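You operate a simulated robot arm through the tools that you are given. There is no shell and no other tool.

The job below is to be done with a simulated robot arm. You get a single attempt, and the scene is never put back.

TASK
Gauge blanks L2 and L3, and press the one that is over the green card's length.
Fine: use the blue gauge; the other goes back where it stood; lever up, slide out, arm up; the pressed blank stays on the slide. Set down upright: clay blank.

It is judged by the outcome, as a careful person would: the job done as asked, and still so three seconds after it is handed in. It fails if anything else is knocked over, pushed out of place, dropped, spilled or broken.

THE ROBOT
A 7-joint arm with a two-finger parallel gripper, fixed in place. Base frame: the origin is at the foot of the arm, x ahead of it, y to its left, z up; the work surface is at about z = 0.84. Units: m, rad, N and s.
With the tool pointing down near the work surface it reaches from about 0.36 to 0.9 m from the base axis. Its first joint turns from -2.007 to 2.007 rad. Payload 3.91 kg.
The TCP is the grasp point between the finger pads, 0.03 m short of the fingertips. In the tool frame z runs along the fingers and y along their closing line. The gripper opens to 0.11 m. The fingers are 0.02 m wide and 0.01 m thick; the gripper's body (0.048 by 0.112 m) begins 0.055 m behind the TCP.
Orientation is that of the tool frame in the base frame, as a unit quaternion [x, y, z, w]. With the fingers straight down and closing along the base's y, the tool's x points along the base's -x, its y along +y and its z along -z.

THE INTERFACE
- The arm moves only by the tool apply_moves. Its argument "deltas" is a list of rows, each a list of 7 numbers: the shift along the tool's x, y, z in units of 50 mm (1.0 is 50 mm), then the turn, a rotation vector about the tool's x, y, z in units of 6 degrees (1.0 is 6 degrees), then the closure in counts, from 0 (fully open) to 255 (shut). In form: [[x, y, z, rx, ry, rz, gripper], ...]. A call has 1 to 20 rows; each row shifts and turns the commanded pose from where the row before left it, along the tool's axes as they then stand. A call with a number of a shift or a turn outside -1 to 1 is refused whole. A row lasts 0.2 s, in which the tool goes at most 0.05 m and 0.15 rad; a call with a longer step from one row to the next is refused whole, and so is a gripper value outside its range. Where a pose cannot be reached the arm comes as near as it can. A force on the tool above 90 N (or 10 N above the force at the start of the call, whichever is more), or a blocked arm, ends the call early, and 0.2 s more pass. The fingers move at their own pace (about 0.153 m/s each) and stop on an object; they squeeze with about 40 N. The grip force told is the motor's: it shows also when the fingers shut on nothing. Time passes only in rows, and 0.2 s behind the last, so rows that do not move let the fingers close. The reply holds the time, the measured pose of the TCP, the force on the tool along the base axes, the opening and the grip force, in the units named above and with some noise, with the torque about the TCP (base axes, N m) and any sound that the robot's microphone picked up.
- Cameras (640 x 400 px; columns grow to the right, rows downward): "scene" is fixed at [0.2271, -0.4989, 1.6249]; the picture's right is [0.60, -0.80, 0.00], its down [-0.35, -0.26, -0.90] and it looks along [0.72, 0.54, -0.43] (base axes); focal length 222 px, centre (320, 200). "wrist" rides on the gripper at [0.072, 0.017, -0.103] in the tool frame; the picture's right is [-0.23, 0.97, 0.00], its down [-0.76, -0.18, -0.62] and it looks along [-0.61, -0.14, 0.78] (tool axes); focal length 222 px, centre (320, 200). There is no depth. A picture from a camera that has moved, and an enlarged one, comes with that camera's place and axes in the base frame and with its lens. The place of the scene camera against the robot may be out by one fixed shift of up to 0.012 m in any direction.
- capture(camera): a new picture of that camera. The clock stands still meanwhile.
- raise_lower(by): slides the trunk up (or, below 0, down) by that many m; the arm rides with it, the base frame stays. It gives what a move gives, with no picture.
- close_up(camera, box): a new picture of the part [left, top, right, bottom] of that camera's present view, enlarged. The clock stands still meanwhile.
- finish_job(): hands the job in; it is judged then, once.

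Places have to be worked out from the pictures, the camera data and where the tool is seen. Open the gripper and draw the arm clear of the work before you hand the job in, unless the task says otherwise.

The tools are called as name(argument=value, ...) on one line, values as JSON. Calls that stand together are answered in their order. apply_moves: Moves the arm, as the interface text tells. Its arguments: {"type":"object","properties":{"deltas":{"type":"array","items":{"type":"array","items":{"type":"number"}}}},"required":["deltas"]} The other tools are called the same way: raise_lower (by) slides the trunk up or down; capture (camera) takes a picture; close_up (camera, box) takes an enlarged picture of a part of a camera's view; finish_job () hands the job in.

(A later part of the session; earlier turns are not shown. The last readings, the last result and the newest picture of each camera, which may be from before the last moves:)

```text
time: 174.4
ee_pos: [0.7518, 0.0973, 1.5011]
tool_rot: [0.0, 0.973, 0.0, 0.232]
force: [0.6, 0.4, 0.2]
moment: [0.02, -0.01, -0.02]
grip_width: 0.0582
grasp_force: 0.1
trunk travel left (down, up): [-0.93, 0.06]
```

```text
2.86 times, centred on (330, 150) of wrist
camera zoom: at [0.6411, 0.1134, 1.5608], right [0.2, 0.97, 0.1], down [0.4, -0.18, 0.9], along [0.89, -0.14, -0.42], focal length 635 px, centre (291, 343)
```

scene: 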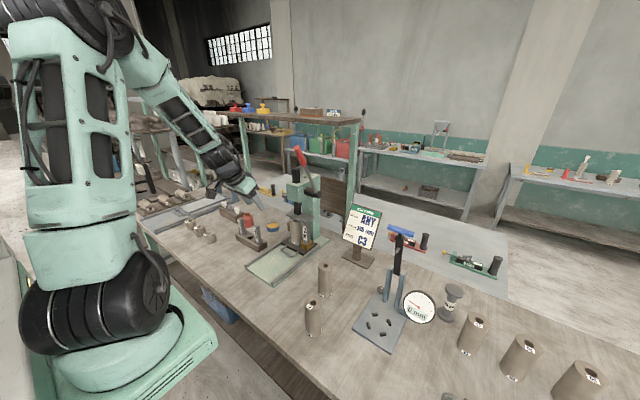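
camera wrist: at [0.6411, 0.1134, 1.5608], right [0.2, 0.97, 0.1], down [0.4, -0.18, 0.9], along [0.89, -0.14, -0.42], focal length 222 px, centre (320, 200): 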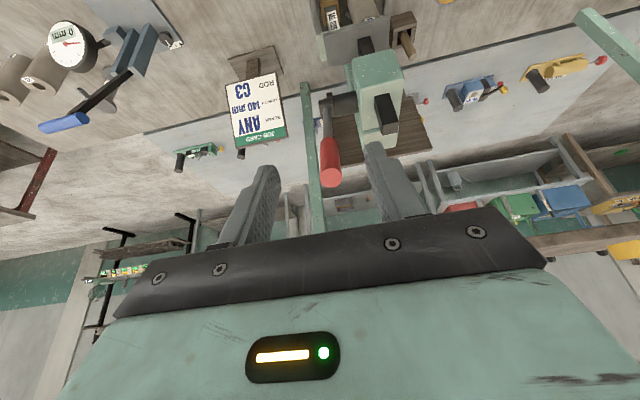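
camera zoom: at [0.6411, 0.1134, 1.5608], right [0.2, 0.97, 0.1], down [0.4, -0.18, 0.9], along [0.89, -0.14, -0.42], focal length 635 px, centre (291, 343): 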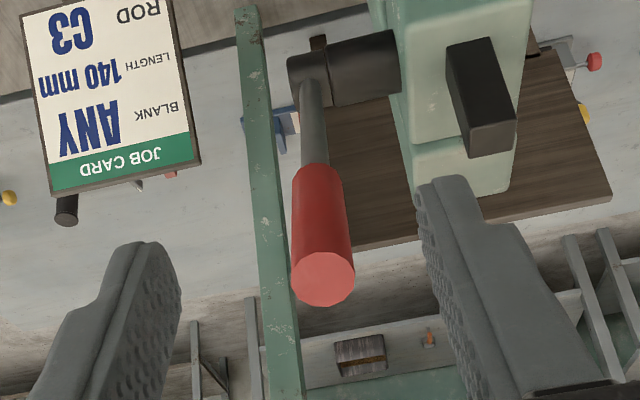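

The grip's end is at (0.861, 0.0945, 1.434), diameter about 25 mm. I'll line up with the lever axis just outside its end.

apply_moves(deltas=[[-0.664, -0.025, 0.393, 0, 0, 0, 120], [-0.664, -0.025, 0.393, 0, 0, 0, 120], [0, 0, 0, 0, 0, 0, 120]])

capture(camera="wrist")

close_up(camera="scene", box=[250, 80, 370, 220])

```text
time: 175.2
ee_pos: [0.8273, 0.0947, 1.4943]
tool_rot: [-0.001, 0.973, 0.0, 0.231]
force: [0.0, -0.8, -0.3]
moment: [0.01, 0.02, -0.02]
grip_width: 0.0582
grasp_force: 0.0
trunk travel left (down, up): [-0.93, 0.06]
```

```text
taken
camera wrist: at [0.7162, 0.1098, 1.5554], right [0.2, 0.97, 0.1], down [0.4, -0.18, 0.9], along [0.89, -0.14, -0.42], focal length 222 px, centre (320, 200)
```

wrist: 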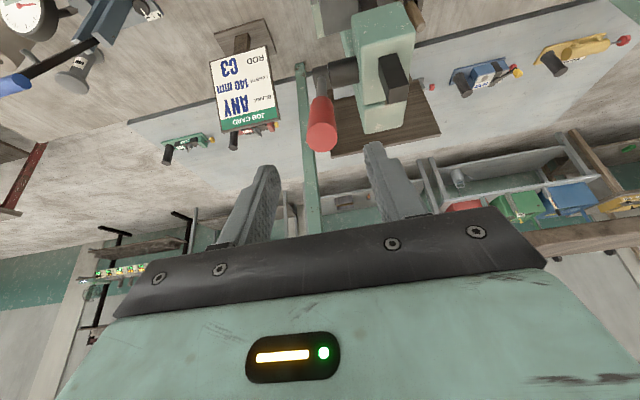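

```text
2.86 times, centred on (310, 150) of scene
camera zoom: at [0.2271, -0.4989, 1.6249], right [0.6, -0.8, 0.0], down [-0.35, -0.26, -0.9], along [0.72, 0.54, -0.43], focal length 633 px, centre (349, 343)
```

zoom: 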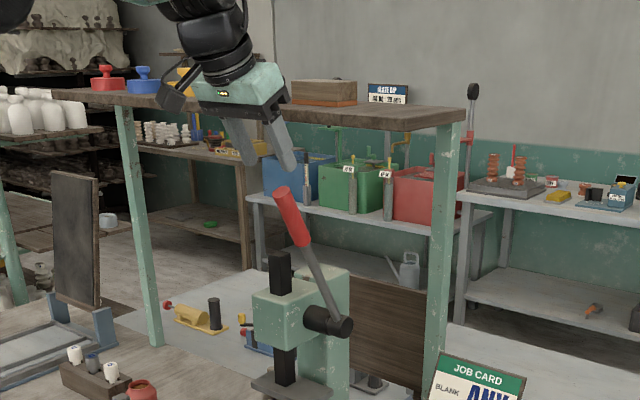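

The fingers point straight down the lever axis. I'll advance over the grip and close on it.

apply_moves(deltas=[[0, 0, 0.7, 0, 0, 0, 120], [0, 0, 0.7, 0, 0, 0, 120], [0, 0, 0.6, 0, 0, 0, 120], [0, 0, 0, 0, 0, 0, 120]])

capture(camera="wrist")

close_up(camera="scene", box=[250, 80, 370, 220])

```text
time: 176.2
ee_pos: [0.8734, 0.094, 1.4047]
tool_rot: [0.0, 0.973, 0.0, 0.233]
force: [0.1, 0.0, 0.1]
moment: [-0.02, -0.02, 0.0]
grip_width: 0.0581
grasp_force: 0.0
trunk travel left (down, up): [-0.93, 0.06]
```

```text
taken
camera wrist: at [0.7617, 0.1101, 1.4651], right [0.2, 0.97, 0.1], down [0.4, -0.18, 0.9], along [0.89, -0.14, -0.42], focal length 222 px, centre (320, 200)
```

wrist: 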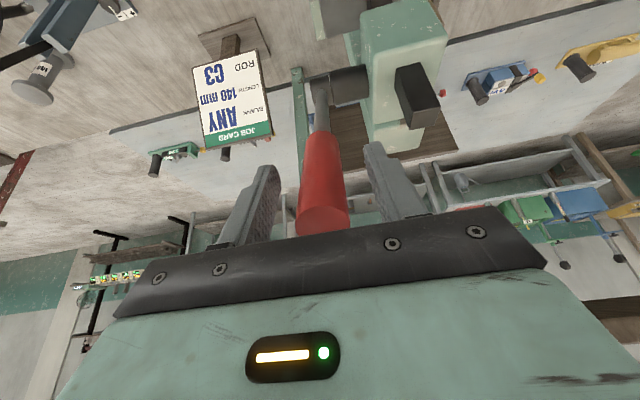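

```text
2.86 times, centred on (310, 150) of scene
camera zoom: at [0.2271, -0.4989, 1.6249], right [0.6, -0.8, 0.0], down [-0.35, -0.26, -0.9], along [0.72, 0.54, -0.43], focal length 633 px, centre (349, 343)
```

zoom: 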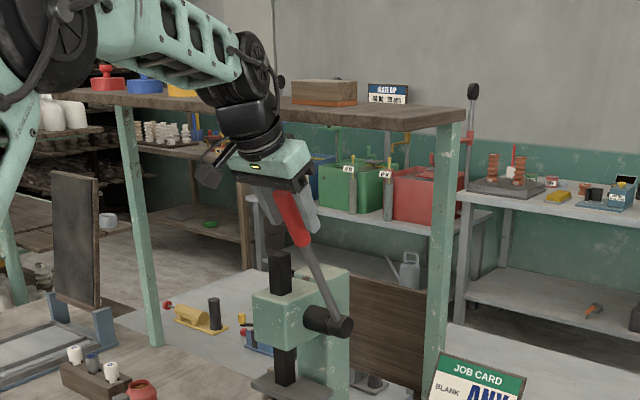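

The grip is centred between the fingers. I'll close on it and check the hold.

apply_moves(deltas=[[0, 0, 0, 0, 0, 0, 255], [0, 0, 0, 0, 0, 0, 255], [0, 0, 0, 0, 0, 0, 255]])

```text
time: 177.0
ee_pos: [0.8719, 0.0951, 1.4042]
tool_rot: [0.001, 0.973, 0.0, 0.232]
force: [0.3, 5.1, -1.8]
moment: [-0.23, -0.17, -0.05]
grip_width: 0.0259
grasp_force: 44.5
trunk travel left (down, up): [-0.93, 0.06]
```

The hold is good (26 mm). I'll start pulling the lever down along its arc, turning the tool with it, for about 9°.

apply_moves(deltas=[[0.268, 0, 0.007, 0, -0.5, 0, 255], [0.268, 0, 0.007, 0, -0.5, 0, 255], [0.268, 0, 0.007, 0, -0.5, 0, 255], [0, 0, 0, 0, 0, 0, 255]])

capture(camera="wrist")

close_up(camera="scene", box=[240, 110, 360, 270])

```text
time: 178.0
ee_pos: [0.8376, 0.0947, 1.3847]
tool_rot: [-0.002, 0.951, 0.001, 0.309]
force: [11.2, 9.0, -8.3]
moment: [-0.36, -1.36, -0.12]
grip_width: 0.0258
grasp_force: 44.7
trunk travel left (down, up): [-0.93, 0.06]
```

```text
taken
camera wrist: at [0.7192, 0.1112, 1.4254], right [0.18, 0.97, 0.13], down [0.25, -0.18, 0.95], along [0.95, -0.14, -0.28], focal length 222 px, centre (320, 200)
```

wrist: 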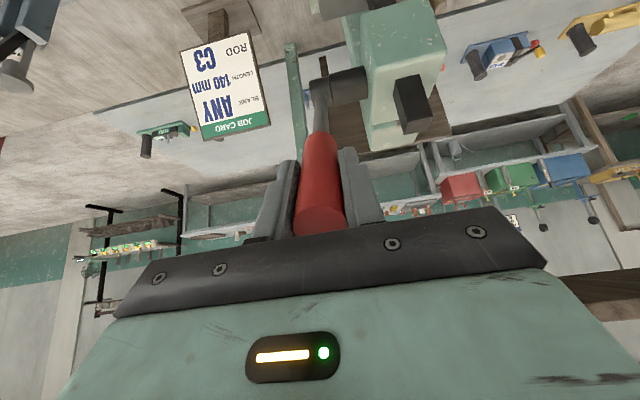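

```text
2.50 times, centred on (300, 190) of scene
camera zoom: at [0.2271, -0.4989, 1.6249], right [0.6, -0.8, 0.0], down [-0.35, -0.26, -0.9], along [0.72, 0.54, -0.43], focal length 554 px, centre (370, 225)
```

zoom: 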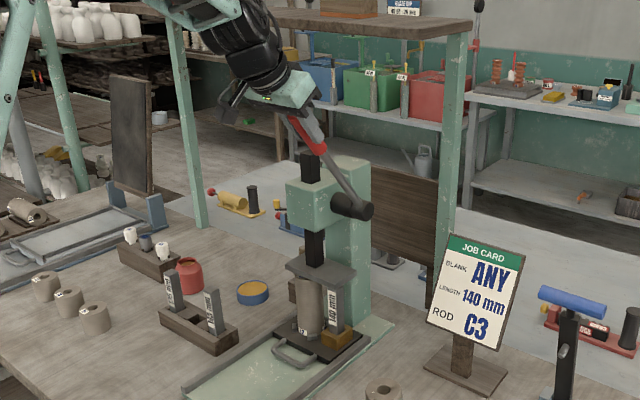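

The lever follows (now about 37°) with modest force. I'll continue another 18°.

apply_moves(deltas=[[0.268, 0, 0.007, 0, -0.5, 0, 255], [0.268, 0, 0.007, 0, -0.5, 0, 255], [0.268, 0, 0.007, 0, -0.5, 0, 255], [0.268, 0, 0.007, 0, -0.5, 0, 255], [0.268, 0, 0.007, 0, -0.5, 0, 255], [0.268, 0, 0.007, 0, -0.5, 0, 255], [0, 0, 0, 0, 0, 0, 255]])

capture(camera="wrist")

close_up(camera="scene", box=[240, 110, 360, 270])

```text
time: 179.6
ee_pos: [0.7852, 0.0955, 1.3308]
tool_rot: [0.001, 0.89, 0.002, 0.456]
force: [24.3, 8.3, 27.5]
moment: [-1.42, -0.12, -1.91]
grip_width: 0.0264
grasp_force: 45.1
trunk travel left (down, up): [-0.93, 0.06]
```

```text
taken
camera wrist: at [0.6579, 0.1114, 1.333], right [0.13, 0.97, 0.19], down [-0.06, -0.18, 0.98], along [0.99, -0.14, 0.04], focal length 222 px, centre (320, 200)
```

wrist: 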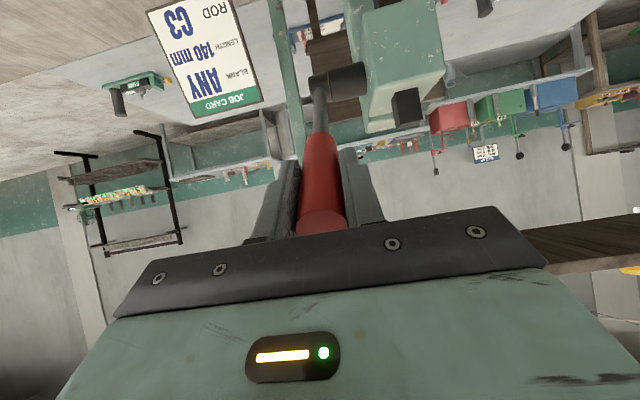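

```text
2.50 times, centred on (300, 190) of scene
camera zoom: at [0.2271, -0.4989, 1.6249], right [0.6, -0.8, 0.0], down [-0.35, -0.26, -0.9], along [0.72, 0.54, -0.43], focal length 554 px, centre (370, 225)
```

zoom: 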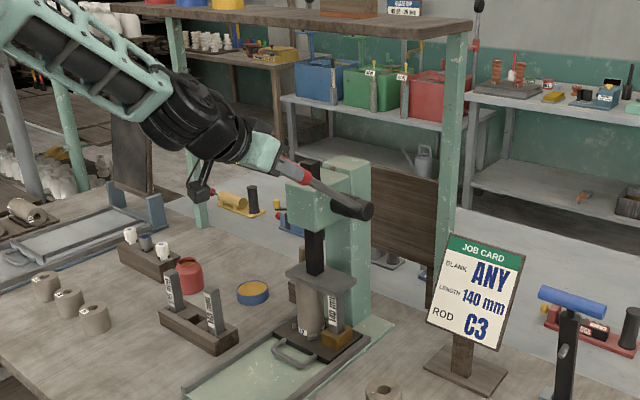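

At about 54° the resistance has risen to 36 N. I'll check whether the ram plate has met the blank or the stop.

close_up(camera="scene", box=[275, 200, 325, 260])

```text
6.67 times, centred on (300, 230) of scene
camera zoom: at [0.2271, -0.4989, 1.6249], right [0.6, -0.8, 0.0], down [-0.35, -0.26, -0.9], along [0.72, 0.54, -0.43], focal length 1478 px, centre (453, 0)
```

zoom: 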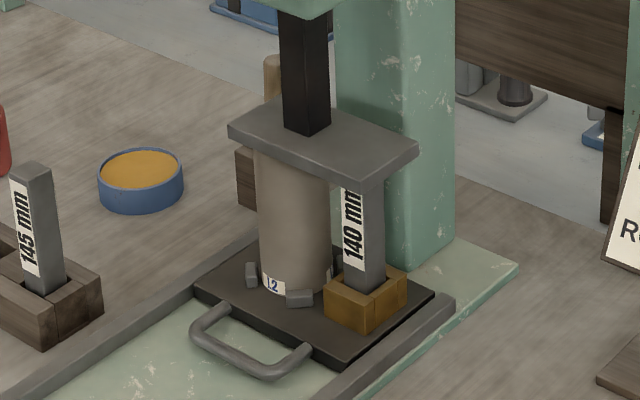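

The ram is down on L2's top. I'll press on in small steps until the stop is felt.

apply_moves(deltas=[[0.134, 0, 0.002, 0, -0.25, 0, 255], [0.134, 0, 0.002, 0, -0.25, 0, 255], [0, 0, 0, 0, 0, 0, 255]])

close_up(camera="scene", box=[275, 200, 325, 260])

capture(camera="wrist")

```text
time: 180.4
ee_pos: [0.7737, 0.0941, 1.3145]
tool_rot: [0.0, 0.88, -0.001, 0.475]
force: [-0.1, 0.1, 0.0]
moment: [0.02, -0.03, -0.01]
grip_width: 0.0
grasp_force: 37.9
trunk travel left (down, up): [-0.93, 0.06]
```

```text
6.67 times, centred on (300, 230) of scene
camera zoom: at [0.2271, -0.4989, 1.6249], right [0.6, -0.8, 0.0], down [-0.35, -0.26, -0.9], along [0.72, 0.54, -0.43], focal length 1478 px, centre (453, 0)
```

zoom: 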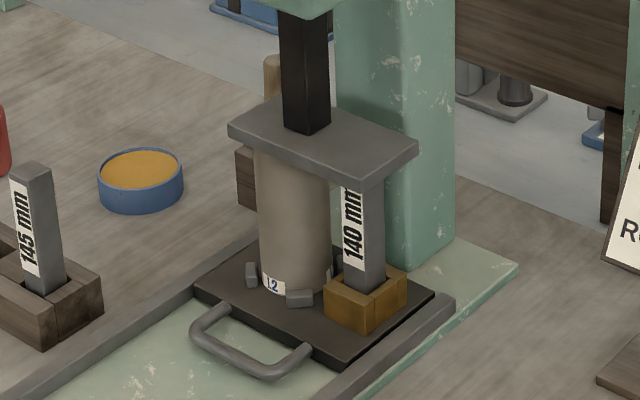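

```text
taken
camera wrist: at [0.6473, 0.111, 1.3112], right [0.12, 0.97, 0.19], down [-0.1, -0.18, 0.98], along [0.99, -0.14, 0.08], focal length 222 px, centre (320, 200)
```

wrist: 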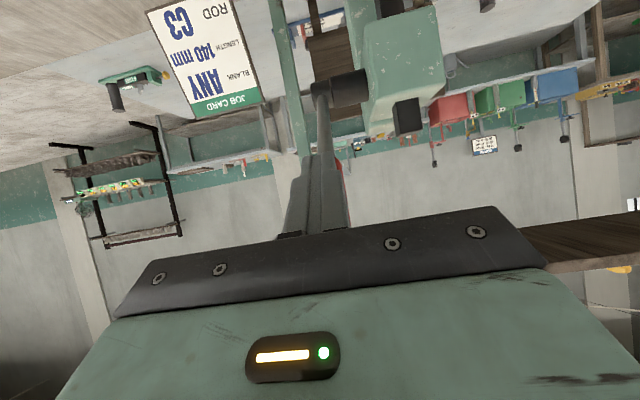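

The pinch slipped off under load. The lever stayed where it was (about 54°), with the ram resting on L2. I'll push from above instead: straddle the grip with the fingers pointing down and press with the palm. First I back away and straighten the tool.

apply_moves(deltas=[[0, 0, -0.8, 0, 0, 0, 255], [0, 0, -0.9, 0, 0, 0, 255], [0, 0, -0.6, 0, 1, 0, 255], [0, 0, 0, 0, 1, 0, 255], [0, 0, 0, 0, 1, 0, 128], [0, 0, 0, 0, 1, 0, 128], [0, 0, 0, 0, 1, 0, 128], [0, 0, 0, 0, 1, 0, 128], [0, 0, 0, 0, 1, 0, 128], [0, 0, 0, 0, 1, 0, 128], [0, 0, 0, 0, 1, 0, 128], [0, 0, 0, 0, 0.45, 0, 128], [0, 0, 0, 0, 0, 0, 128]])

capture(camera="wrist")

close_up(camera="scene", box=[240, 110, 360, 270])

```text
time: 183.2
ee_pos: [0.677, 0.0964, 1.3801]
tool_rot: [0.0, 1.0, 0.0, 0.0]
force: [-0.7, -0.4, 0.5]
moment: [0.01, 0.01, 0.04]
grip_width: 0.0549
grasp_force: 0.0
trunk travel left (down, up): [-0.93, 0.06]
```

```text
taken
camera wrist: at [0.6052, 0.1129, 1.4837], right [0.23, 0.97, 0.0], down [0.76, -0.18, 0.62], along [0.61, -0.14, -0.78], focal length 222 px, centre (320, 200)
```

wrist: 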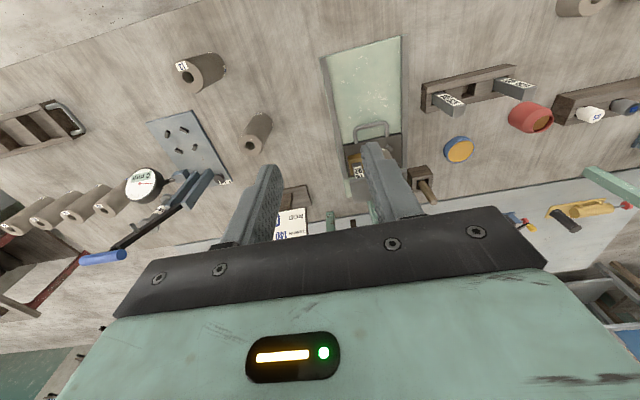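

```text
2.50 times, centred on (300, 190) of scene
camera zoom: at [0.2271, -0.4989, 1.6249], right [0.6, -0.8, 0.0], down [-0.35, -0.26, -0.9], along [0.72, 0.54, -0.43], focal length 554 px, centre (370, 225)
```

zoom: 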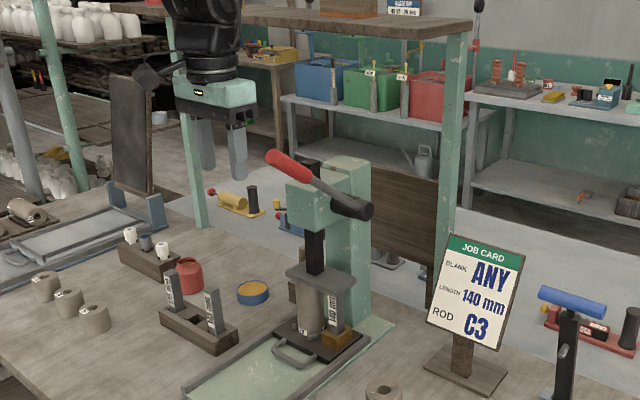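

The lever's tip is now at about (0.769, 0.0945, 1.353). I'll go above it and lower so the grip passes between the fingers, stopping short of palm contact.

apply_moves(deltas=[[0, -0.03, -0.95, 0, 0, 0, 128], [-0.91, 0, 0, 0, 0, 0, 128], [-0.91, 0, 0, 0, 0, 0, 128], [0, 0, 0.7, 0, 0, 0, 128], [0, 0, 0.7, 0, 0, 0, 128], [0, 0, 0.65, 0, 0, 0, 128], [0, 0, 0, 0, 0, 0, 128]])

capture(camera="wrist")

close_up(camera="scene", box=[250, 110, 350, 230])

```text
time: 184.8
ee_pos: [0.7703, 0.0958, 1.3255]
tool_rot: [0.0, 1.0, 0.0, 0.002]
force: [0.0, 0.0, 0.0]
moment: [0.0, 0.04, 0.0]
grip_width: 0.0548
grasp_force: 0.1
trunk travel left (down, up): [-0.93, 0.06]
```

```text
taken
camera wrist: at [0.6973, 0.1118, 1.4304], right [0.23, 0.97, 0.0], down [0.76, -0.18, 0.63], along [0.61, -0.14, -0.78], focal length 222 px, centre (320, 200)
```

wrist: 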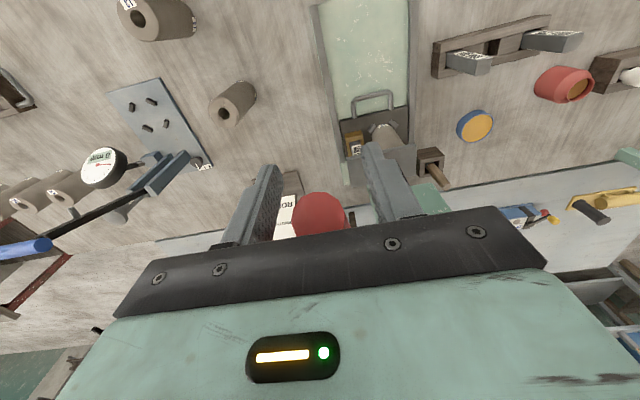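

```text
3.33 times, centred on (300, 170) of scene
camera zoom: at [0.2271, -0.4989, 1.6249], right [0.6, -0.8, 0.0], down [-0.35, -0.26, -0.9], along [0.72, 0.54, -0.43], focal length 739 px, centre (387, 300)
```

zoom: 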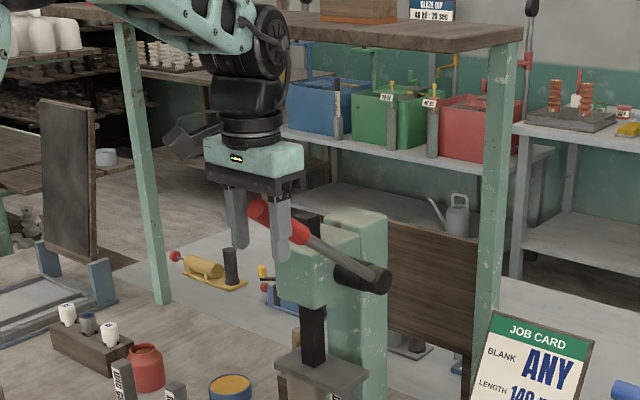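

The grip is between the fingers below the palm. I'll lower until the palm contacts its end.

apply_moves(deltas=[[0, 0, 0.2, 0, 0, 0, 128], [0, 0, 0.12, 0, 0, 0, 128], [0, 0, 0, 0, 0, 0, 128]])

```text
time: 185.6
ee_pos: [0.7696, 0.0959, 1.3101]
tool_rot: [0.0, 1.0, 0.0, 0.001]
force: [-0.4, 0.3, 0.1]
moment: [0.03, -0.01, 0.01]
grip_width: 0.0548
grasp_force: 0.1
trunk travel left (down, up): [-0.93, 0.06]
```

No contact yet at 1.310. I'll close the fingers lightly around the grip for guidance and lower further.

apply_moves(deltas=[[0, 0, 0.1, 0, 0, 0, 160], [0.05, 0, 0.08, 0, 0, 0, 165], [0, 0, 0, 0, 0, 0, 165]])

close_up(camera="scene", box=[260, 130, 340, 250])

```text
time: 186.4
ee_pos: [0.7687, 0.0953, 1.3066]
tool_rot: [0.001, 1.0, 0.003, 0.007]
force: [16.8, 2.8, 51.3]
moment: [-0.2, 1.24, 0.0]
grip_width: 0.0389
grasp_force: 0.0
trunk travel left (down, up): [-0.93, 0.06]
```

```text
3.33 times, centred on (300, 190) of scene
camera zoom: at [0.2271, -0.4989, 1.6249], right [0.6, -0.8, 0.0], down [-0.35, -0.26, -0.9], along [0.72, 0.54, -0.43], focal length 739 px, centre (387, 233)
```

zoom: 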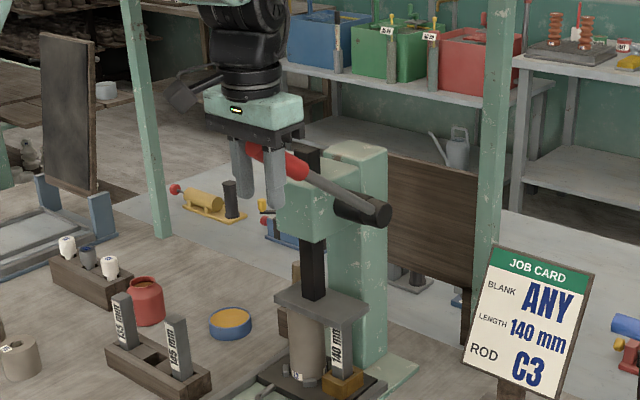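

The palm is on the lever with about 54 N. I'll keep pressing along the arc in small steps.

apply_moves(deltas=[[0.05, 0, 0.08, 0, 0, 0, 165], [0, 0, 0, 0, 0, 0, 165]])

close_up(camera="scene", box=[275, 200, 325, 260])

```text
time: 187.0
ee_pos: [0.7687, 0.097, 1.3059]
tool_rot: [0.0, 1.0, 0.004, 0.012]
force: [28.7, 0.4, 69.6]
moment: [-0.12, 2.0, 0.04]
grip_width: 0.0388
grasp_force: 0.1
trunk travel left (down, up): [-0.93, 0.06]
```

```text
6.67 times, centred on (300, 230) of scene
camera zoom: at [0.2271, -0.4989, 1.6249], right [0.6, -0.8, 0.0], down [-0.35, -0.26, -0.9], along [0.72, 0.54, -0.43], focal length 1478 px, centre (453, 0)
```

zoom: 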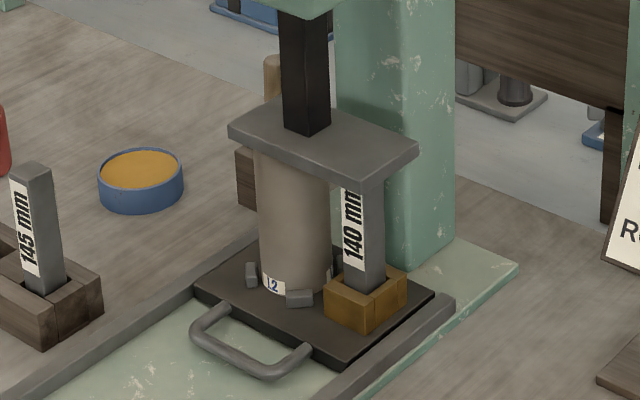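

Force is up to 75 N with no further movement. I need to know whether the ram is on the stop or just on the clay, so I'll compare with the earlier view.

close_up(camera="scene", box=[250, 180, 340, 270])

close_up(camera="scene", box=[285, 215, 320, 245])

close_up(camera="wrist", box=[300, 60, 440, 220])

```text
4.44 times, centred on (295, 225) of scene
camera zoom: at [0.2271, -0.4989, 1.6249], right [0.6, -0.8, 0.0], down [-0.35, -0.26, -0.9], along [0.72, 0.54, -0.43], focal length 985 px, centre (431, 89)
```

zoom: 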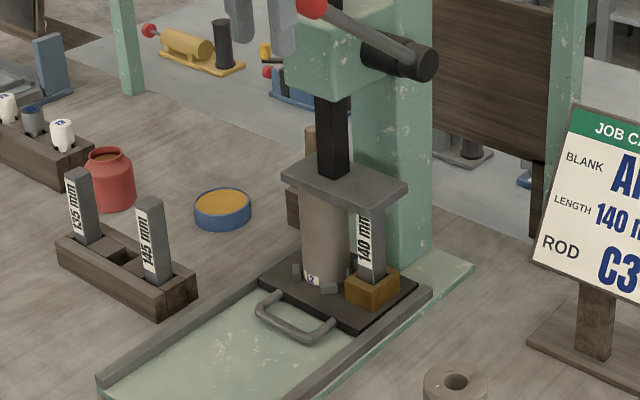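

```text
13.33 times, centred on (302, 230) of scene
camera zoom: at [0.2271, -0.4989, 1.6249], right [0.6, -0.8, 0.0], down [-0.35, -0.26, -0.9], along [0.72, 0.54, -0.43], focal length 2956 px, centre (553, -200)
```

zoom: 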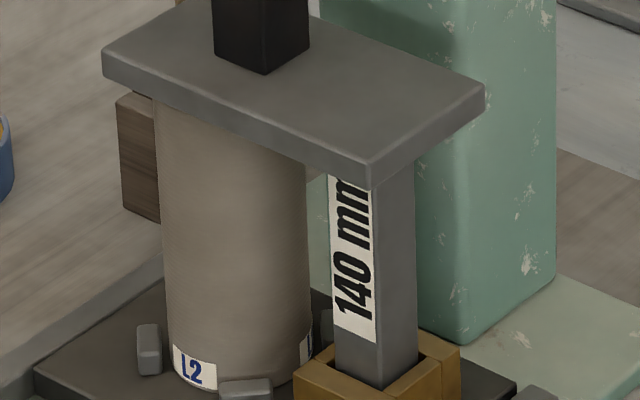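

```text
2.50 times, centred on (370, 140) of wrist
camera zoom: at [0.6935, 0.1117, 1.4094], right [0.23, 0.97, 0.01], down [0.75, -0.18, 0.64], along [0.63, -0.14, -0.77], focal length 555 px, centre (195, 350)
```

zoom: 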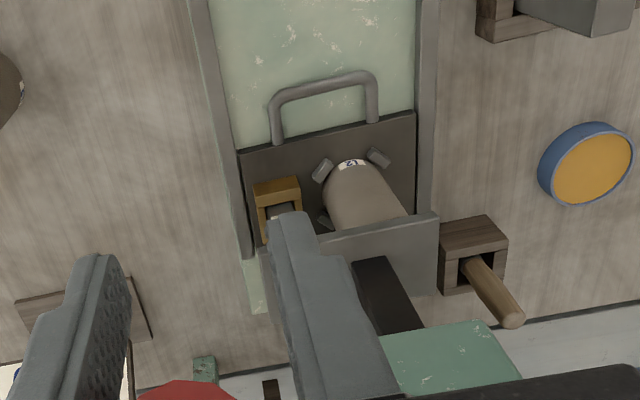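

It's ambiguous; the plate seems still about 5 mm above the stop, so the clay may yield slowly. I'll hold the pressure for a second and see whether it creeps.

apply_moves(deltas=[[0, 0, 0, 0, 0, 0, 165], [0, 0, 0, 0, 0, 0, 165], [0, 0, 0, 0, 0, 0, 165], [0, 0, 0, 0, 0, 0, 165], [0, 0, 0, 0, 0, 0, 165]])

```text
time: 188.2
ee_pos: [0.7665, 0.0962, 1.3064]
tool_rot: [0.0, 1.0, 0.004, 0.012]
force: [24.4, -3.1, 70.4]
moment: [0.14, 1.62, 0.07]
grip_width: 0.0389
grasp_force: 0.1
trunk travel left (down, up): [-0.93, 0.06]
```

No creep at about 74 N. I'll add a little more push along the arc and watch.

apply_moves(deltas=[[0.03, 0, 0.04, 0, 0, 0, 165], [0, 0, 0, 0, 0, 0, 165], [0, 0, 0, 0, 0, 0, 165]])

close_up(camera="scene", box=[285, 215, 320, 245])

```text
time: 189.0
ee_pos: [0.7662, 0.0963, 1.3066]
tool_rot: [0.0, 1.0, 0.005, 0.014]
force: [30.9, -5.6, 79.9]
moment: [0.17, 1.97, 0.08]
grip_width: 0.0391
grasp_force: 0.0
trunk travel left (down, up): [-0.93, 0.06]
```

```text
13.33 times, centred on (302, 230) of scene
camera zoom: at [0.2271, -0.4989, 1.6249], right [0.6, -0.8, 0.0], down [-0.35, -0.26, -0.9], along [0.72, 0.54, -0.43], focal length 2956 px, centre (553, -200)
```

zoom: 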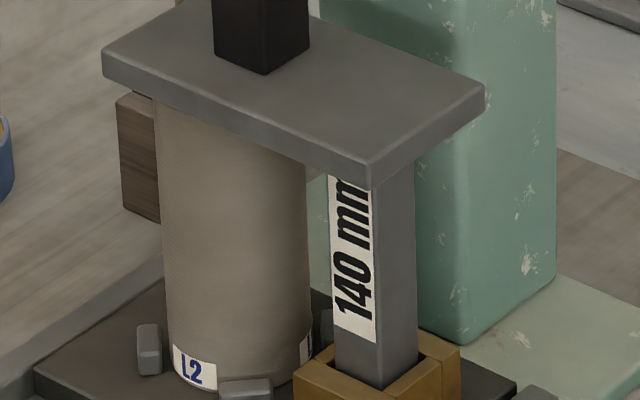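

No movement at 86 N. I need a better look at the gap between the plate and the stop, using the rack's identical sticks as a reference for the label layout.

close_up(camera="scene", box=[292, 222, 318, 248])

close_up(camera="scene", box=[255, 212, 300, 252])

```text
15.38 times, centred on (305, 235) of scene
camera zoom: at [0.2271, -0.4989, 1.6249], right [0.6, -0.8, 0.0], down [-0.35, -0.26, -0.9], along [0.72, 0.54, -0.43], focal length 3411 px, centre (551, -338)
```

zoom: 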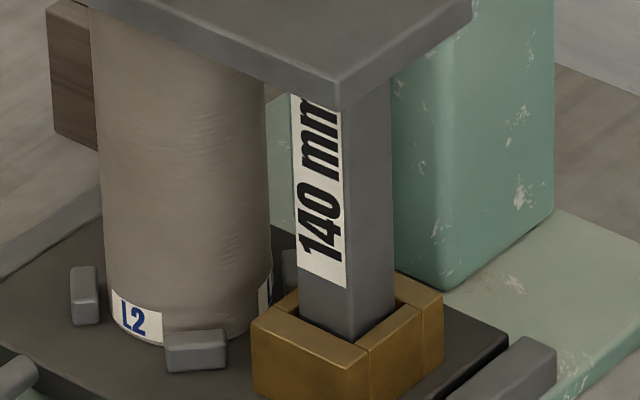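

```text
10.00 times, centred on (278, 232) of scene
camera zoom: at [0.2271, -0.4989, 1.6249], right [0.6, -0.8, 0.0], down [-0.35, -0.26, -0.9], along [0.72, 0.54, -0.43], focal length 2217 px, centre (745, -120)
```

zoom: 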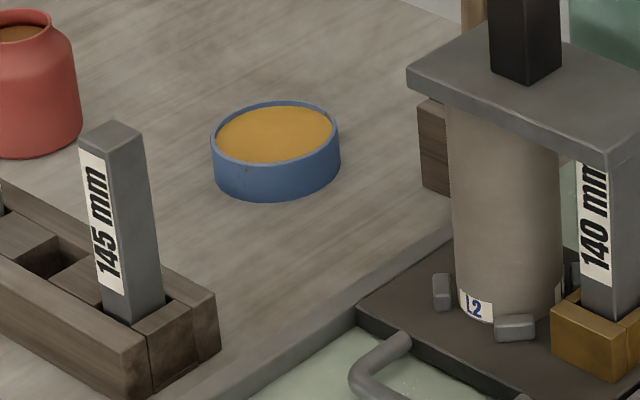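

Measuring with the calibrated camera, the plate's underside comes out at z≈1.010, level with the stop top at about 1.009. Force also rose from 36 to 86 N with no motion at all, so it looks like the ram is hard on the stop. I'll relieve, reposition to pinch the grip, and raise the lever.

apply_moves(deltas=[[0, 0, -0.3, 0, 0, 0, 150], [0, 0, -0.35, 0, 0, 0, 140], [-0.3, 0, 0, 0, 0, 0, 140], [-0.25, 0, 0, 0, 0, 0, 140], [0, 0, 0, 0, 0, 0, 140]])

capture(camera="wrist")

close_up(camera="scene", box=[250, 120, 340, 260])

```text
time: 190.2
ee_pos: [0.7892, 0.0939, 1.3263]
tool_rot: [0.001, 1.0, 0.0, 0.0]
force: [-0.7, 0.2, 0.0]
moment: [0.01, -0.01, -0.03]
grip_width: 0.0495
grasp_force: 0.1
trunk travel left (down, up): [-0.93, 0.06]
```

```text
taken
camera wrist: at [0.7175, 0.1113, 1.4307], right [0.23, 0.97, 0.0], down [0.76, -0.18, 0.62], along [0.61, -0.14, -0.78], focal length 222 px, centre (320, 200)
```

wrist: 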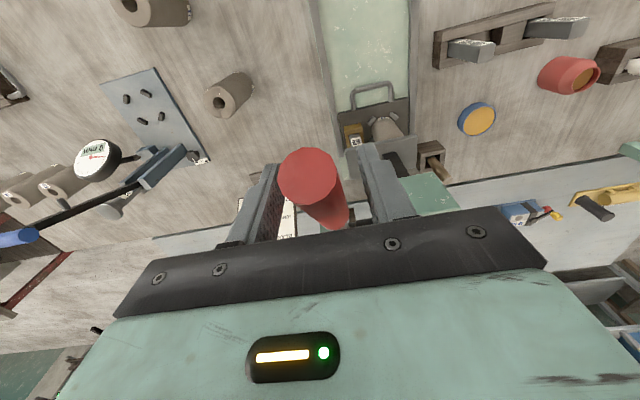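

```text
2.86 times, centred on (295, 190) of scene
camera zoom: at [0.2271, -0.4989, 1.6249], right [0.6, -0.8, 0.0], down [-0.35, -0.26, -0.9], along [0.72, 0.54, -0.43], focal length 633 px, centre (391, 229)
```

zoom: 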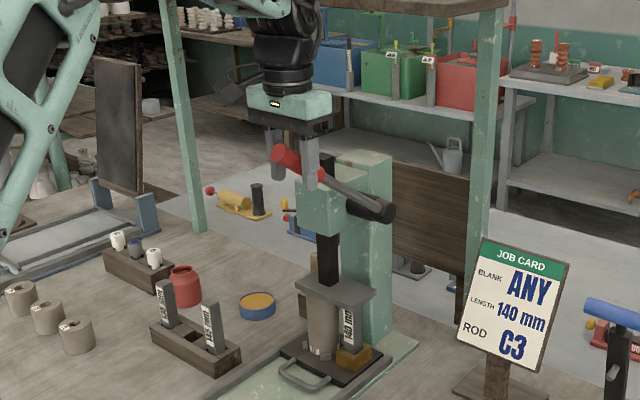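

The lever hasn't sprung back and is between the fingers. I'll pinch it and raise it along its arc.

apply_moves(deltas=[[0, 0, -0.1, 0, 0, 0, 140], [0, 0, 0, 0, 0, 0, 255], [0, 0, 0, 0, 0, 0, 255], [0, 0, 0, 0, 0, 0, 255]])

apply_moves(deltas=[[-0.18, 0, -0.212, 0, 0, 0, 255], [-0.18, 0, -0.212, 0, 0, 0, 255], [-0.19, 0, -0.178, 0, 0, 0, 255], [0, 0, 0, 0, 0, 0, 255]])

close_up(camera="scene", box=[250, 120, 340, 260])

close_up(camera="scene", box=[285, 210, 320, 245])

```text
time: 191.2
ee_pos: [0.7896, 0.0951, 1.332]
tool_rot: [0.001, 1.0, -0.001, 0.002]
force: [-0.1, 1.1, -0.7]
moment: [0.09, 0.08, -0.02]
grip_width: 0.0254
grasp_force: 44.9
trunk travel left (down, up): [-0.93, 0.06]
```

```text
time: 192.2
ee_pos: [0.8155, 0.0948, 1.3619]
tool_rot: [-0.001, 1.0, 0.001, 0.0]
force: [-7.1, 5.3, -3.8]
moment: [-0.04, 1.42, -0.07]
grip_width: 0.0258
grasp_force: 45.0
trunk travel left (down, up): [-0.93, 0.06]
```

```text
2.86 times, centred on (295, 190) of scene
camera zoom: at [0.2271, -0.4989, 1.6249], right [0.6, -0.8, 0.0], down [-0.35, -0.26, -0.9], along [0.72, 0.54, -0.43], focal length 633 px, centre (391, 229)
```

zoom: 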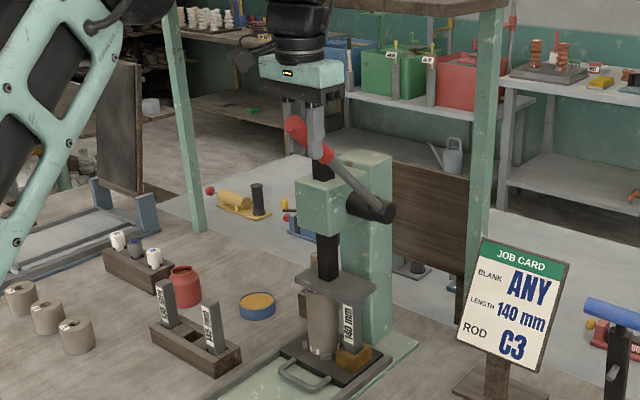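

```text
11.43 times, centred on (302, 228) of scene
camera zoom: at [0.2271, -0.4989, 1.6249], right [0.6, -0.8, 0.0], down [-0.35, -0.26, -0.9], along [0.72, 0.54, -0.43], focal length 2534 px, centre (520, -114)
```

zoom: 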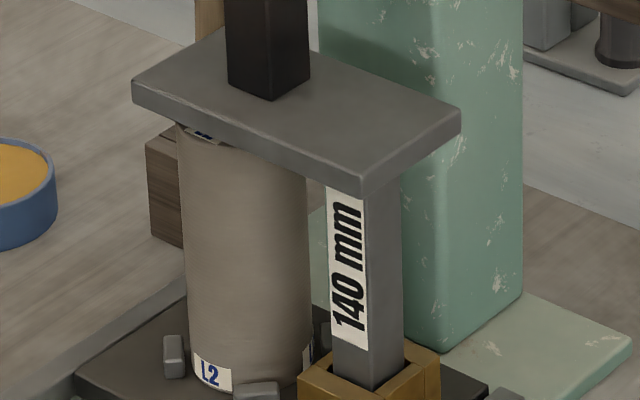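

The ram rises with the lever. I'll continue up to its original rest angle.

apply_moves(deltas=[[-0.2, 0, -0.175, 0, 0, 0, 255], [-0.2, 0, -0.175, 0, 0, 0, 255], [-0.22, 0, -0.154, 0, 0, 0, 255], [-0.22, 0, -0.154, 0, 0, 0, 255], [-0.174, 0, -0.099, 0, 0, 0, 255], [-0.12, 0, -0.07, 0, 0, 0, 255], [0, 0, 0, 0, 0, 0, 255]])

close_up(camera="scene", box=[250, 120, 340, 260])

close_up(camera="scene", box=[285, 210, 320, 245])

```text
time: 193.8
ee_pos: [0.8643, 0.0951, 1.3987]
tool_rot: [-0.001, 1.0, 0.001, 0.002]
force: [-8.5, 16.9, -0.6]
moment: [-0.09, 1.35, -0.01]
grip_width: 0.0258
grasp_force: 45.1
out of reach, approached as far as the arm can: row 6
trunk travel left (down, up): [-0.93, 0.06]
```

```text
2.86 times, centred on (295, 190) of scene
camera zoom: at [0.2271, -0.4989, 1.6249], right [0.6, -0.8, 0.0], down [-0.35, -0.26, -0.9], along [0.72, 0.54, -0.43], focal length 633 px, centre (391, 229)
```

zoom: 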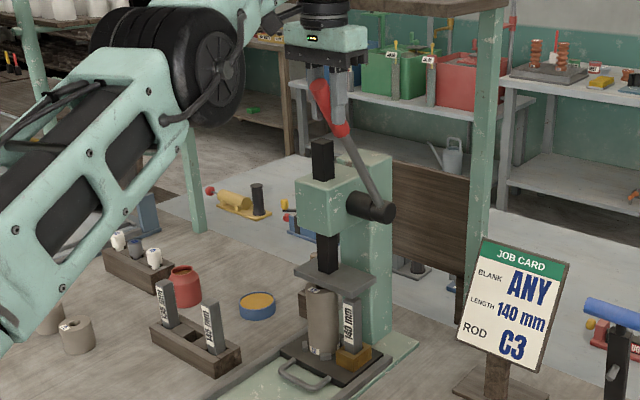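

```text
11.43 times, centred on (302, 228) of scene
camera zoom: at [0.2271, -0.4989, 1.6249], right [0.6, -0.8, 0.0], down [-0.35, -0.26, -0.9], along [0.72, 0.54, -0.43], focal length 2534 px, centre (520, -114)
```

zoom: 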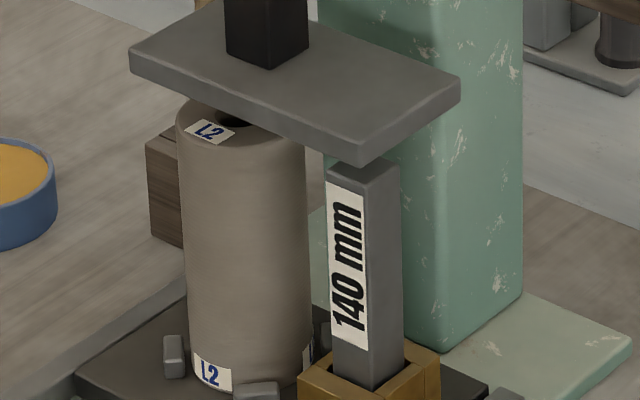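

The stop and blank tops are both visible now. The lever is at about 30° and the arm ran out of reach with the tool vertical. I'll tilt the tool along the lever to finish raising it.

apply_moves(deltas=[[0, 0, 0, 0, -1, 0, 255], [0, 0, 0, 0, -1, 0, 255], [0, 0, 0, 0, -1, 0, 255], [0, 0, 0, 0, -1, 0, 255], [-0.15, 0, -0.012, 0, 0, 0, 255], [-0.15, 0, -0.012, 0, 0, 0, 255], [0, 0, 0, 0, 0, 0, 255]])

capture(camera="wrist")

close_up(camera="scene", box=[250, 120, 340, 260])

```text
time: 195.4
ee_pos: [0.8794, 0.0957, 1.4062]
tool_rot: [-0.001, 0.978, 0.0, 0.21]
force: [-6.8, 21.0, -5.5]
moment: [-0.49, 1.44, -0.39]
grip_width: 0.0256
grasp_force: 45.8
trunk travel left (down, up): [-0.93, 0.06]
```

```text
taken
camera wrist: at [0.7703, 0.1112, 1.4721], right [0.21, 0.97, 0.09], down [0.44, -0.18, 0.88], along [0.87, -0.14, -0.47], focal length 222 px, centre (320, 200)
```

wrist: 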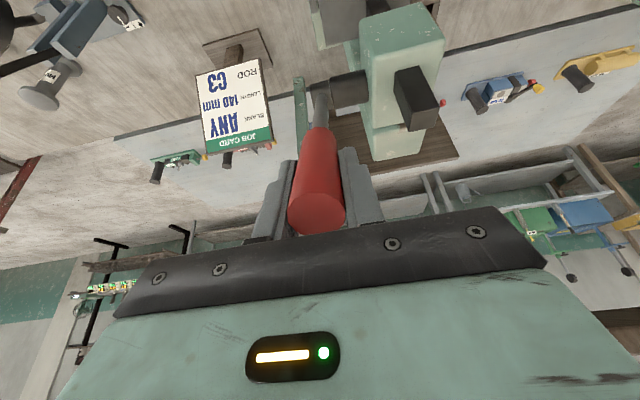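

```text
2.86 times, centred on (295, 190) of scene
camera zoom: at [0.2271, -0.4989, 1.6249], right [0.6, -0.8, 0.0], down [-0.35, -0.26, -0.9], along [0.72, 0.54, -0.43], focal length 633 px, centre (391, 229)
```

zoom: 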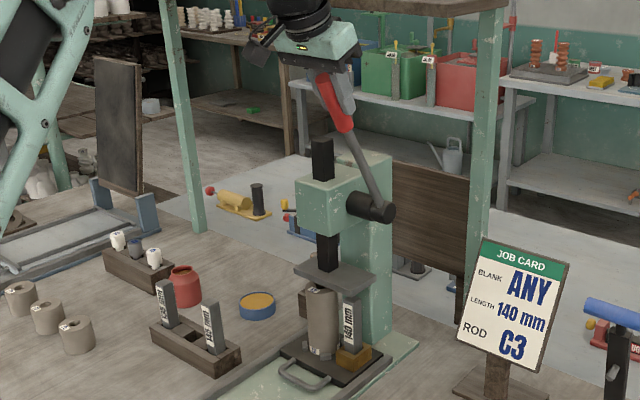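

The lever is at about 26.5°, close to its starting angle. I'll nudge a bit more to see if it's against its upper stop.

apply_moves(deltas=[[-0.12, 0, 0, 0, 0, 0, 255], [0, 0, 0, 0, 0, 0, 255]])

close_up(camera="scene", box=[260, 140, 350, 220])

close_up(camera="scene", box=[285, 210, 320, 245])

```text
time: 196.0
ee_pos: [0.8812, 0.0941, 1.4074]
tool_rot: [-0.002, 0.978, 0.001, 0.207]
force: [-31.8, 16.3, -18.4]
moment: [-0.3, -0.11, -0.22]
grip_width: 0.0258
grasp_force: 45.0
trunk travel left (down, up): [-0.93, 0.06]
```

```text
5.00 times, centred on (305, 180) of scene
camera zoom: at [0.2271, -0.4989, 1.6249], right [0.6, -0.8, 0.0], down [-0.35, -0.26, -0.9], along [0.72, 0.54, -0.43], focal length 1108 px, centre (395, 300)
```

zoom: 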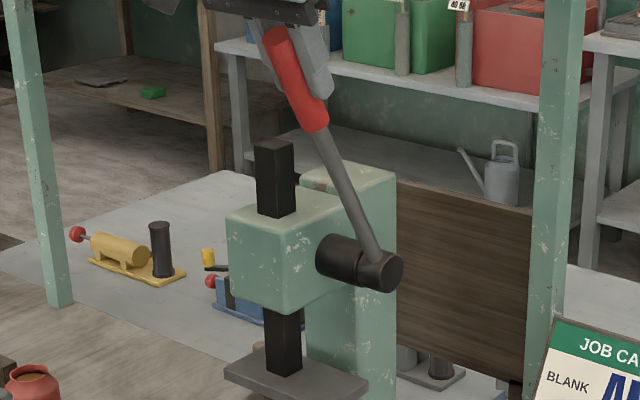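

```text
11.43 times, centred on (302, 228) of scene
camera zoom: at [0.2271, -0.4989, 1.6249], right [0.6, -0.8, 0.0], down [-0.35, -0.26, -0.9], along [0.72, 0.54, -0.43], focal length 2534 px, centre (520, -114)
```

zoom: 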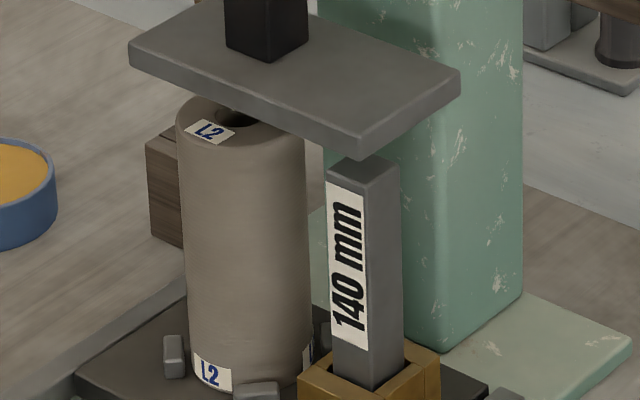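

The lever is back on its upper stop; the picture matches the original. L2's top label has moved down roughly 3–5 mm relative to before pressing. I'll relax and release the lever, then check the blank's height closely.

apply_moves(deltas=[[0.1, 0, 0, 0, 0, 0, 255], [0, 0, 0, 0, 0, 0, 180], [0, 0, 0, 0, 0, 0, 120], [0, 0, 0, 0, 0, 0, 120], [0, 0, -0.7, 0, 0, 0, 120], [0, 0, -0.9, 0, 0, 0, 120], [0.5, 0, -0.7, 0, 0, 0, 120], [0, 0, 0, 0, 0, 0, 120]])

close_up(camera="scene", box=[260, 140, 350, 220])

close_up(camera="scene", box=[250, 180, 340, 270])

close_up(camera="scene", box=[290, 215, 316, 235])

```text
time: 197.8
ee_pos: [0.8094, 0.0911, 1.5046]
tool_rot: [0.001, 0.978, 0.0, 0.209]
force: [0.3, 0.2, 0.1]
moment: [0.04, -0.02, -0.02]
grip_width: 0.058
grasp_force: 0.0
trunk travel left (down, up): [-0.93, 0.06]
```

```text
5.00 times, centred on (305, 180) of scene
camera zoom: at [0.2271, -0.4989, 1.6249], right [0.6, -0.8, 0.0], down [-0.35, -0.26, -0.9], along [0.72, 0.54, -0.43], focal length 1108 px, centre (395, 300)
```

zoom: 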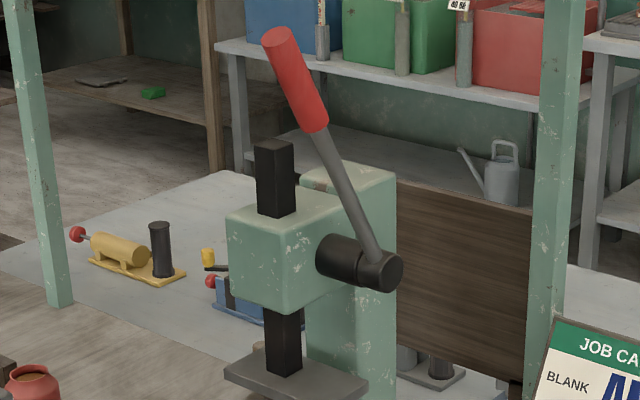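

```text
4.44 times, centred on (295, 225) of scene
camera zoom: at [0.2271, -0.4989, 1.6249], right [0.6, -0.8, 0.0], down [-0.35, -0.26, -0.9], along [0.72, 0.54, -0.43], focal length 985 px, centre (431, 89)
```

zoom: 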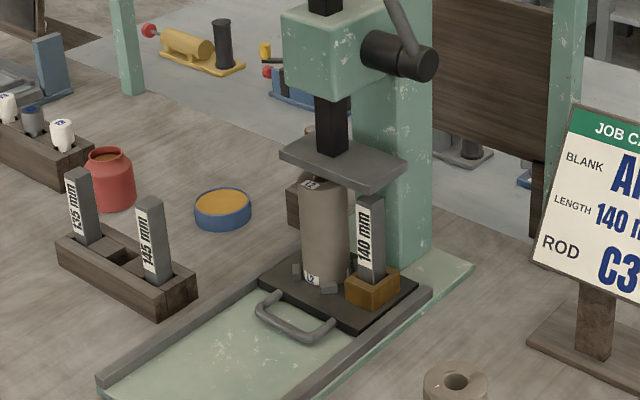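

```text
16.00 times, centred on (303, 225) of scene
camera zoom: at [0.2271, -0.4989, 1.6249], right [0.6, -0.8, 0.0], down [-0.35, -0.26, -0.9], along [0.72, 0.54, -0.43], focal length 3547 px, centre (592, -200)
```

zoom: 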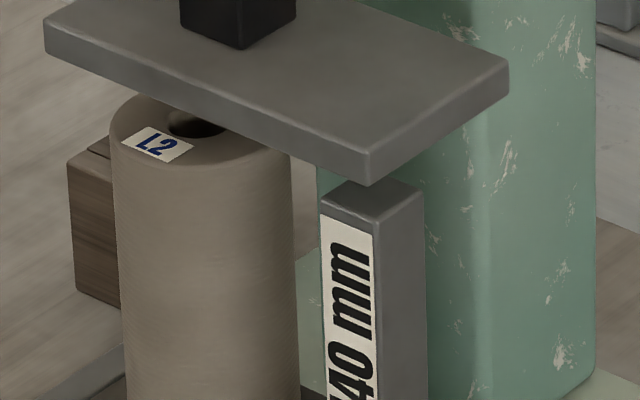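

L2 has been pressed to about the stop's height, and the lever stays up. Now I retrieve the slide: back the hand away, lower the trunk, and come down with closed fingers inside the handle loop.

apply_moves(deltas=[[0.69, 0, -0.305, 0, 0, 0, 255], [0.69, 0, -0.305, 0, 0, 0, 255], [0.69, 0, -0.305, 0, 0, 0, 255], [0.69, 0, -0.305, 0, 0, 0, 255], [0, 0.9, 0, 0, 0, 0, 255], [0, 0.9, 0, 0, 0, 0, 255], [0, 0.4, 0, 0, 0, 0, 255], [0, 0, 0, 0, 0, 0, 255]])

raise_lower(by=-0.38)

capture(camera="wrist")

```text
time: 199.6
ee_pos: [0.6592, 0.2016, 1.5014]
tool_rot: [0.0, 0.978, 0.0, 0.209]
force: [0.2, -0.6, 0.2]
moment: [0.0, -0.02, -0.02]
grip_width: 0.0
grasp_force: 38.1
trunk travel left (down, up): [-0.93, 0.06]
```

```text
time: 203.3
ee_pos: [0.6592, 0.2023, 1.1223]
tool_rot: [0.0, 0.978, 0.0, 0.209]
force: [0.1, -0.2, 0.0]
moment: [0.02, 0.01, -0.01]
grip_width: 0.0001
grasp_force: 37.6
trunk travel left (down, up): [-0.55, 0.44]
```

```text
taken
camera wrist: at [0.5505, 0.2182, 1.1864], right [0.21, 0.97, 0.09], down [0.44, -0.18, 0.88], along [0.87, -0.14, -0.47], focal length 222 px, centre (320, 200)
```

wrist: 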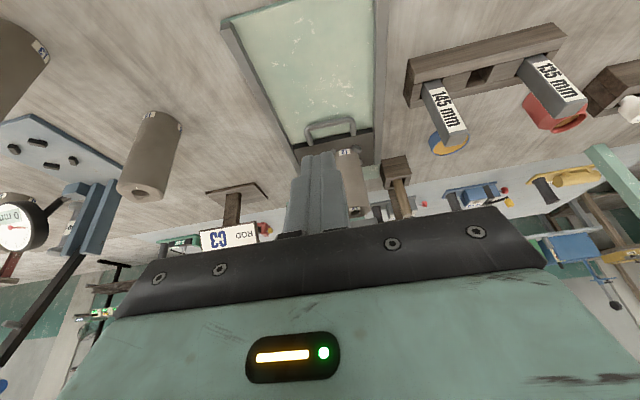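

The handle is visible. I'll zoom in to locate the bar and the loop gap.

close_up(camera="wrist", box=[270, 90, 390, 190])

```text
4.00 times, centred on (330, 140) of wrist
camera zoom: at [0.5505, 0.2182, 1.1864], right [0.21, 0.97, 0.09], down [0.44, -0.18, 0.88], along [0.87, -0.14, -0.47], focal length 888 px, centre (280, 440)
```

zoom: 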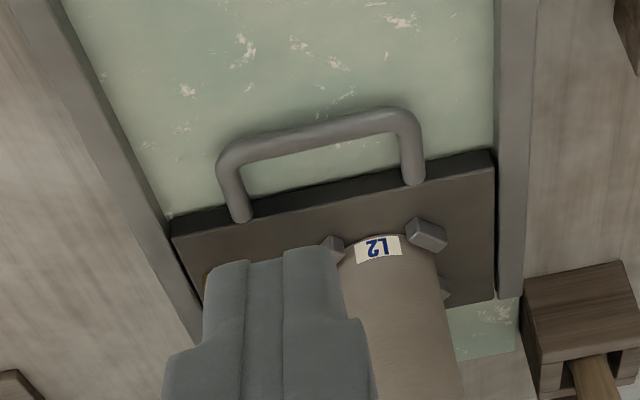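

The bar is at x≈0.856 and the slide's front edge at x≈0.90. I'll lower in front, move forward above the loop, and verify before dipping in.

apply_moves(deltas=[[0.309, 0, 0.694, 0, 0, 0, 255], [0.309, 0, 0.694, 0, 0, 0, 255], [0.309, 0, 0.694, 0, 0, 0, 255], [0.309, 0, 0.694, 0, 0, 0, 255], [-0.778, 0, 0.346, 0, 0, 0, 255], [-0.778, 0, 0.346, 0, 0, 0, 255], [-0.778, 0, 0.346, 0, 0, 0, 255], [-0.778, 0, 0.346, 0, 0, 0, 255], [-0.5, 0, 0.222, 0, 0, 0, 255], [0, 0, 0, 0, 0, 0, 255]])

capture(camera="wrist")

close_up(camera="scene", box=[240, 170, 340, 270])

```text
time: 205.5
ee_pos: [0.8568, 0.2011, 0.9713]
tool_rot: [0.0, 0.978, -0.001, 0.21]
force: [0.0, -0.4, 0.3]
moment: [0.0, -0.03, 0.03]
grip_width: 0.0
grasp_force: 37.7
trunk travel left (down, up): [-0.55, 0.44]
```

```text
taken
camera wrist: at [0.7486, 0.2178, 1.0363], right [0.21, 0.97, 0.09], down [0.44, -0.18, 0.88], along [0.87, -0.14, -0.47], focal length 222 px, centre (320, 200)
```

wrist: 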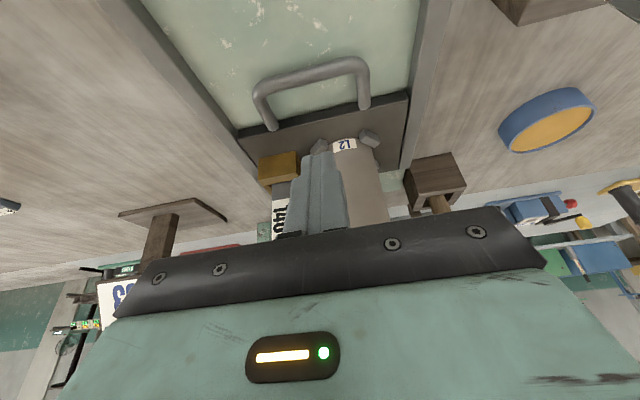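

```text
4.00 times, centred on (290, 220) of scene
camera zoom: at [0.2271, -0.4989, 1.6249], right [0.6, -0.8, 0.0], down [-0.35, -0.26, -0.9], along [0.72, 0.54, -0.43], focal length 887 px, centre (440, 120)
```

zoom: 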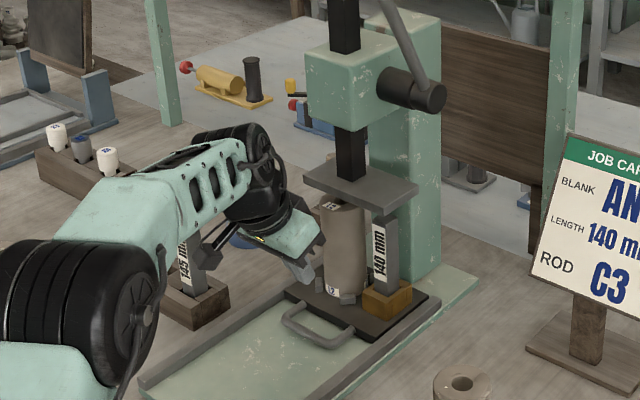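

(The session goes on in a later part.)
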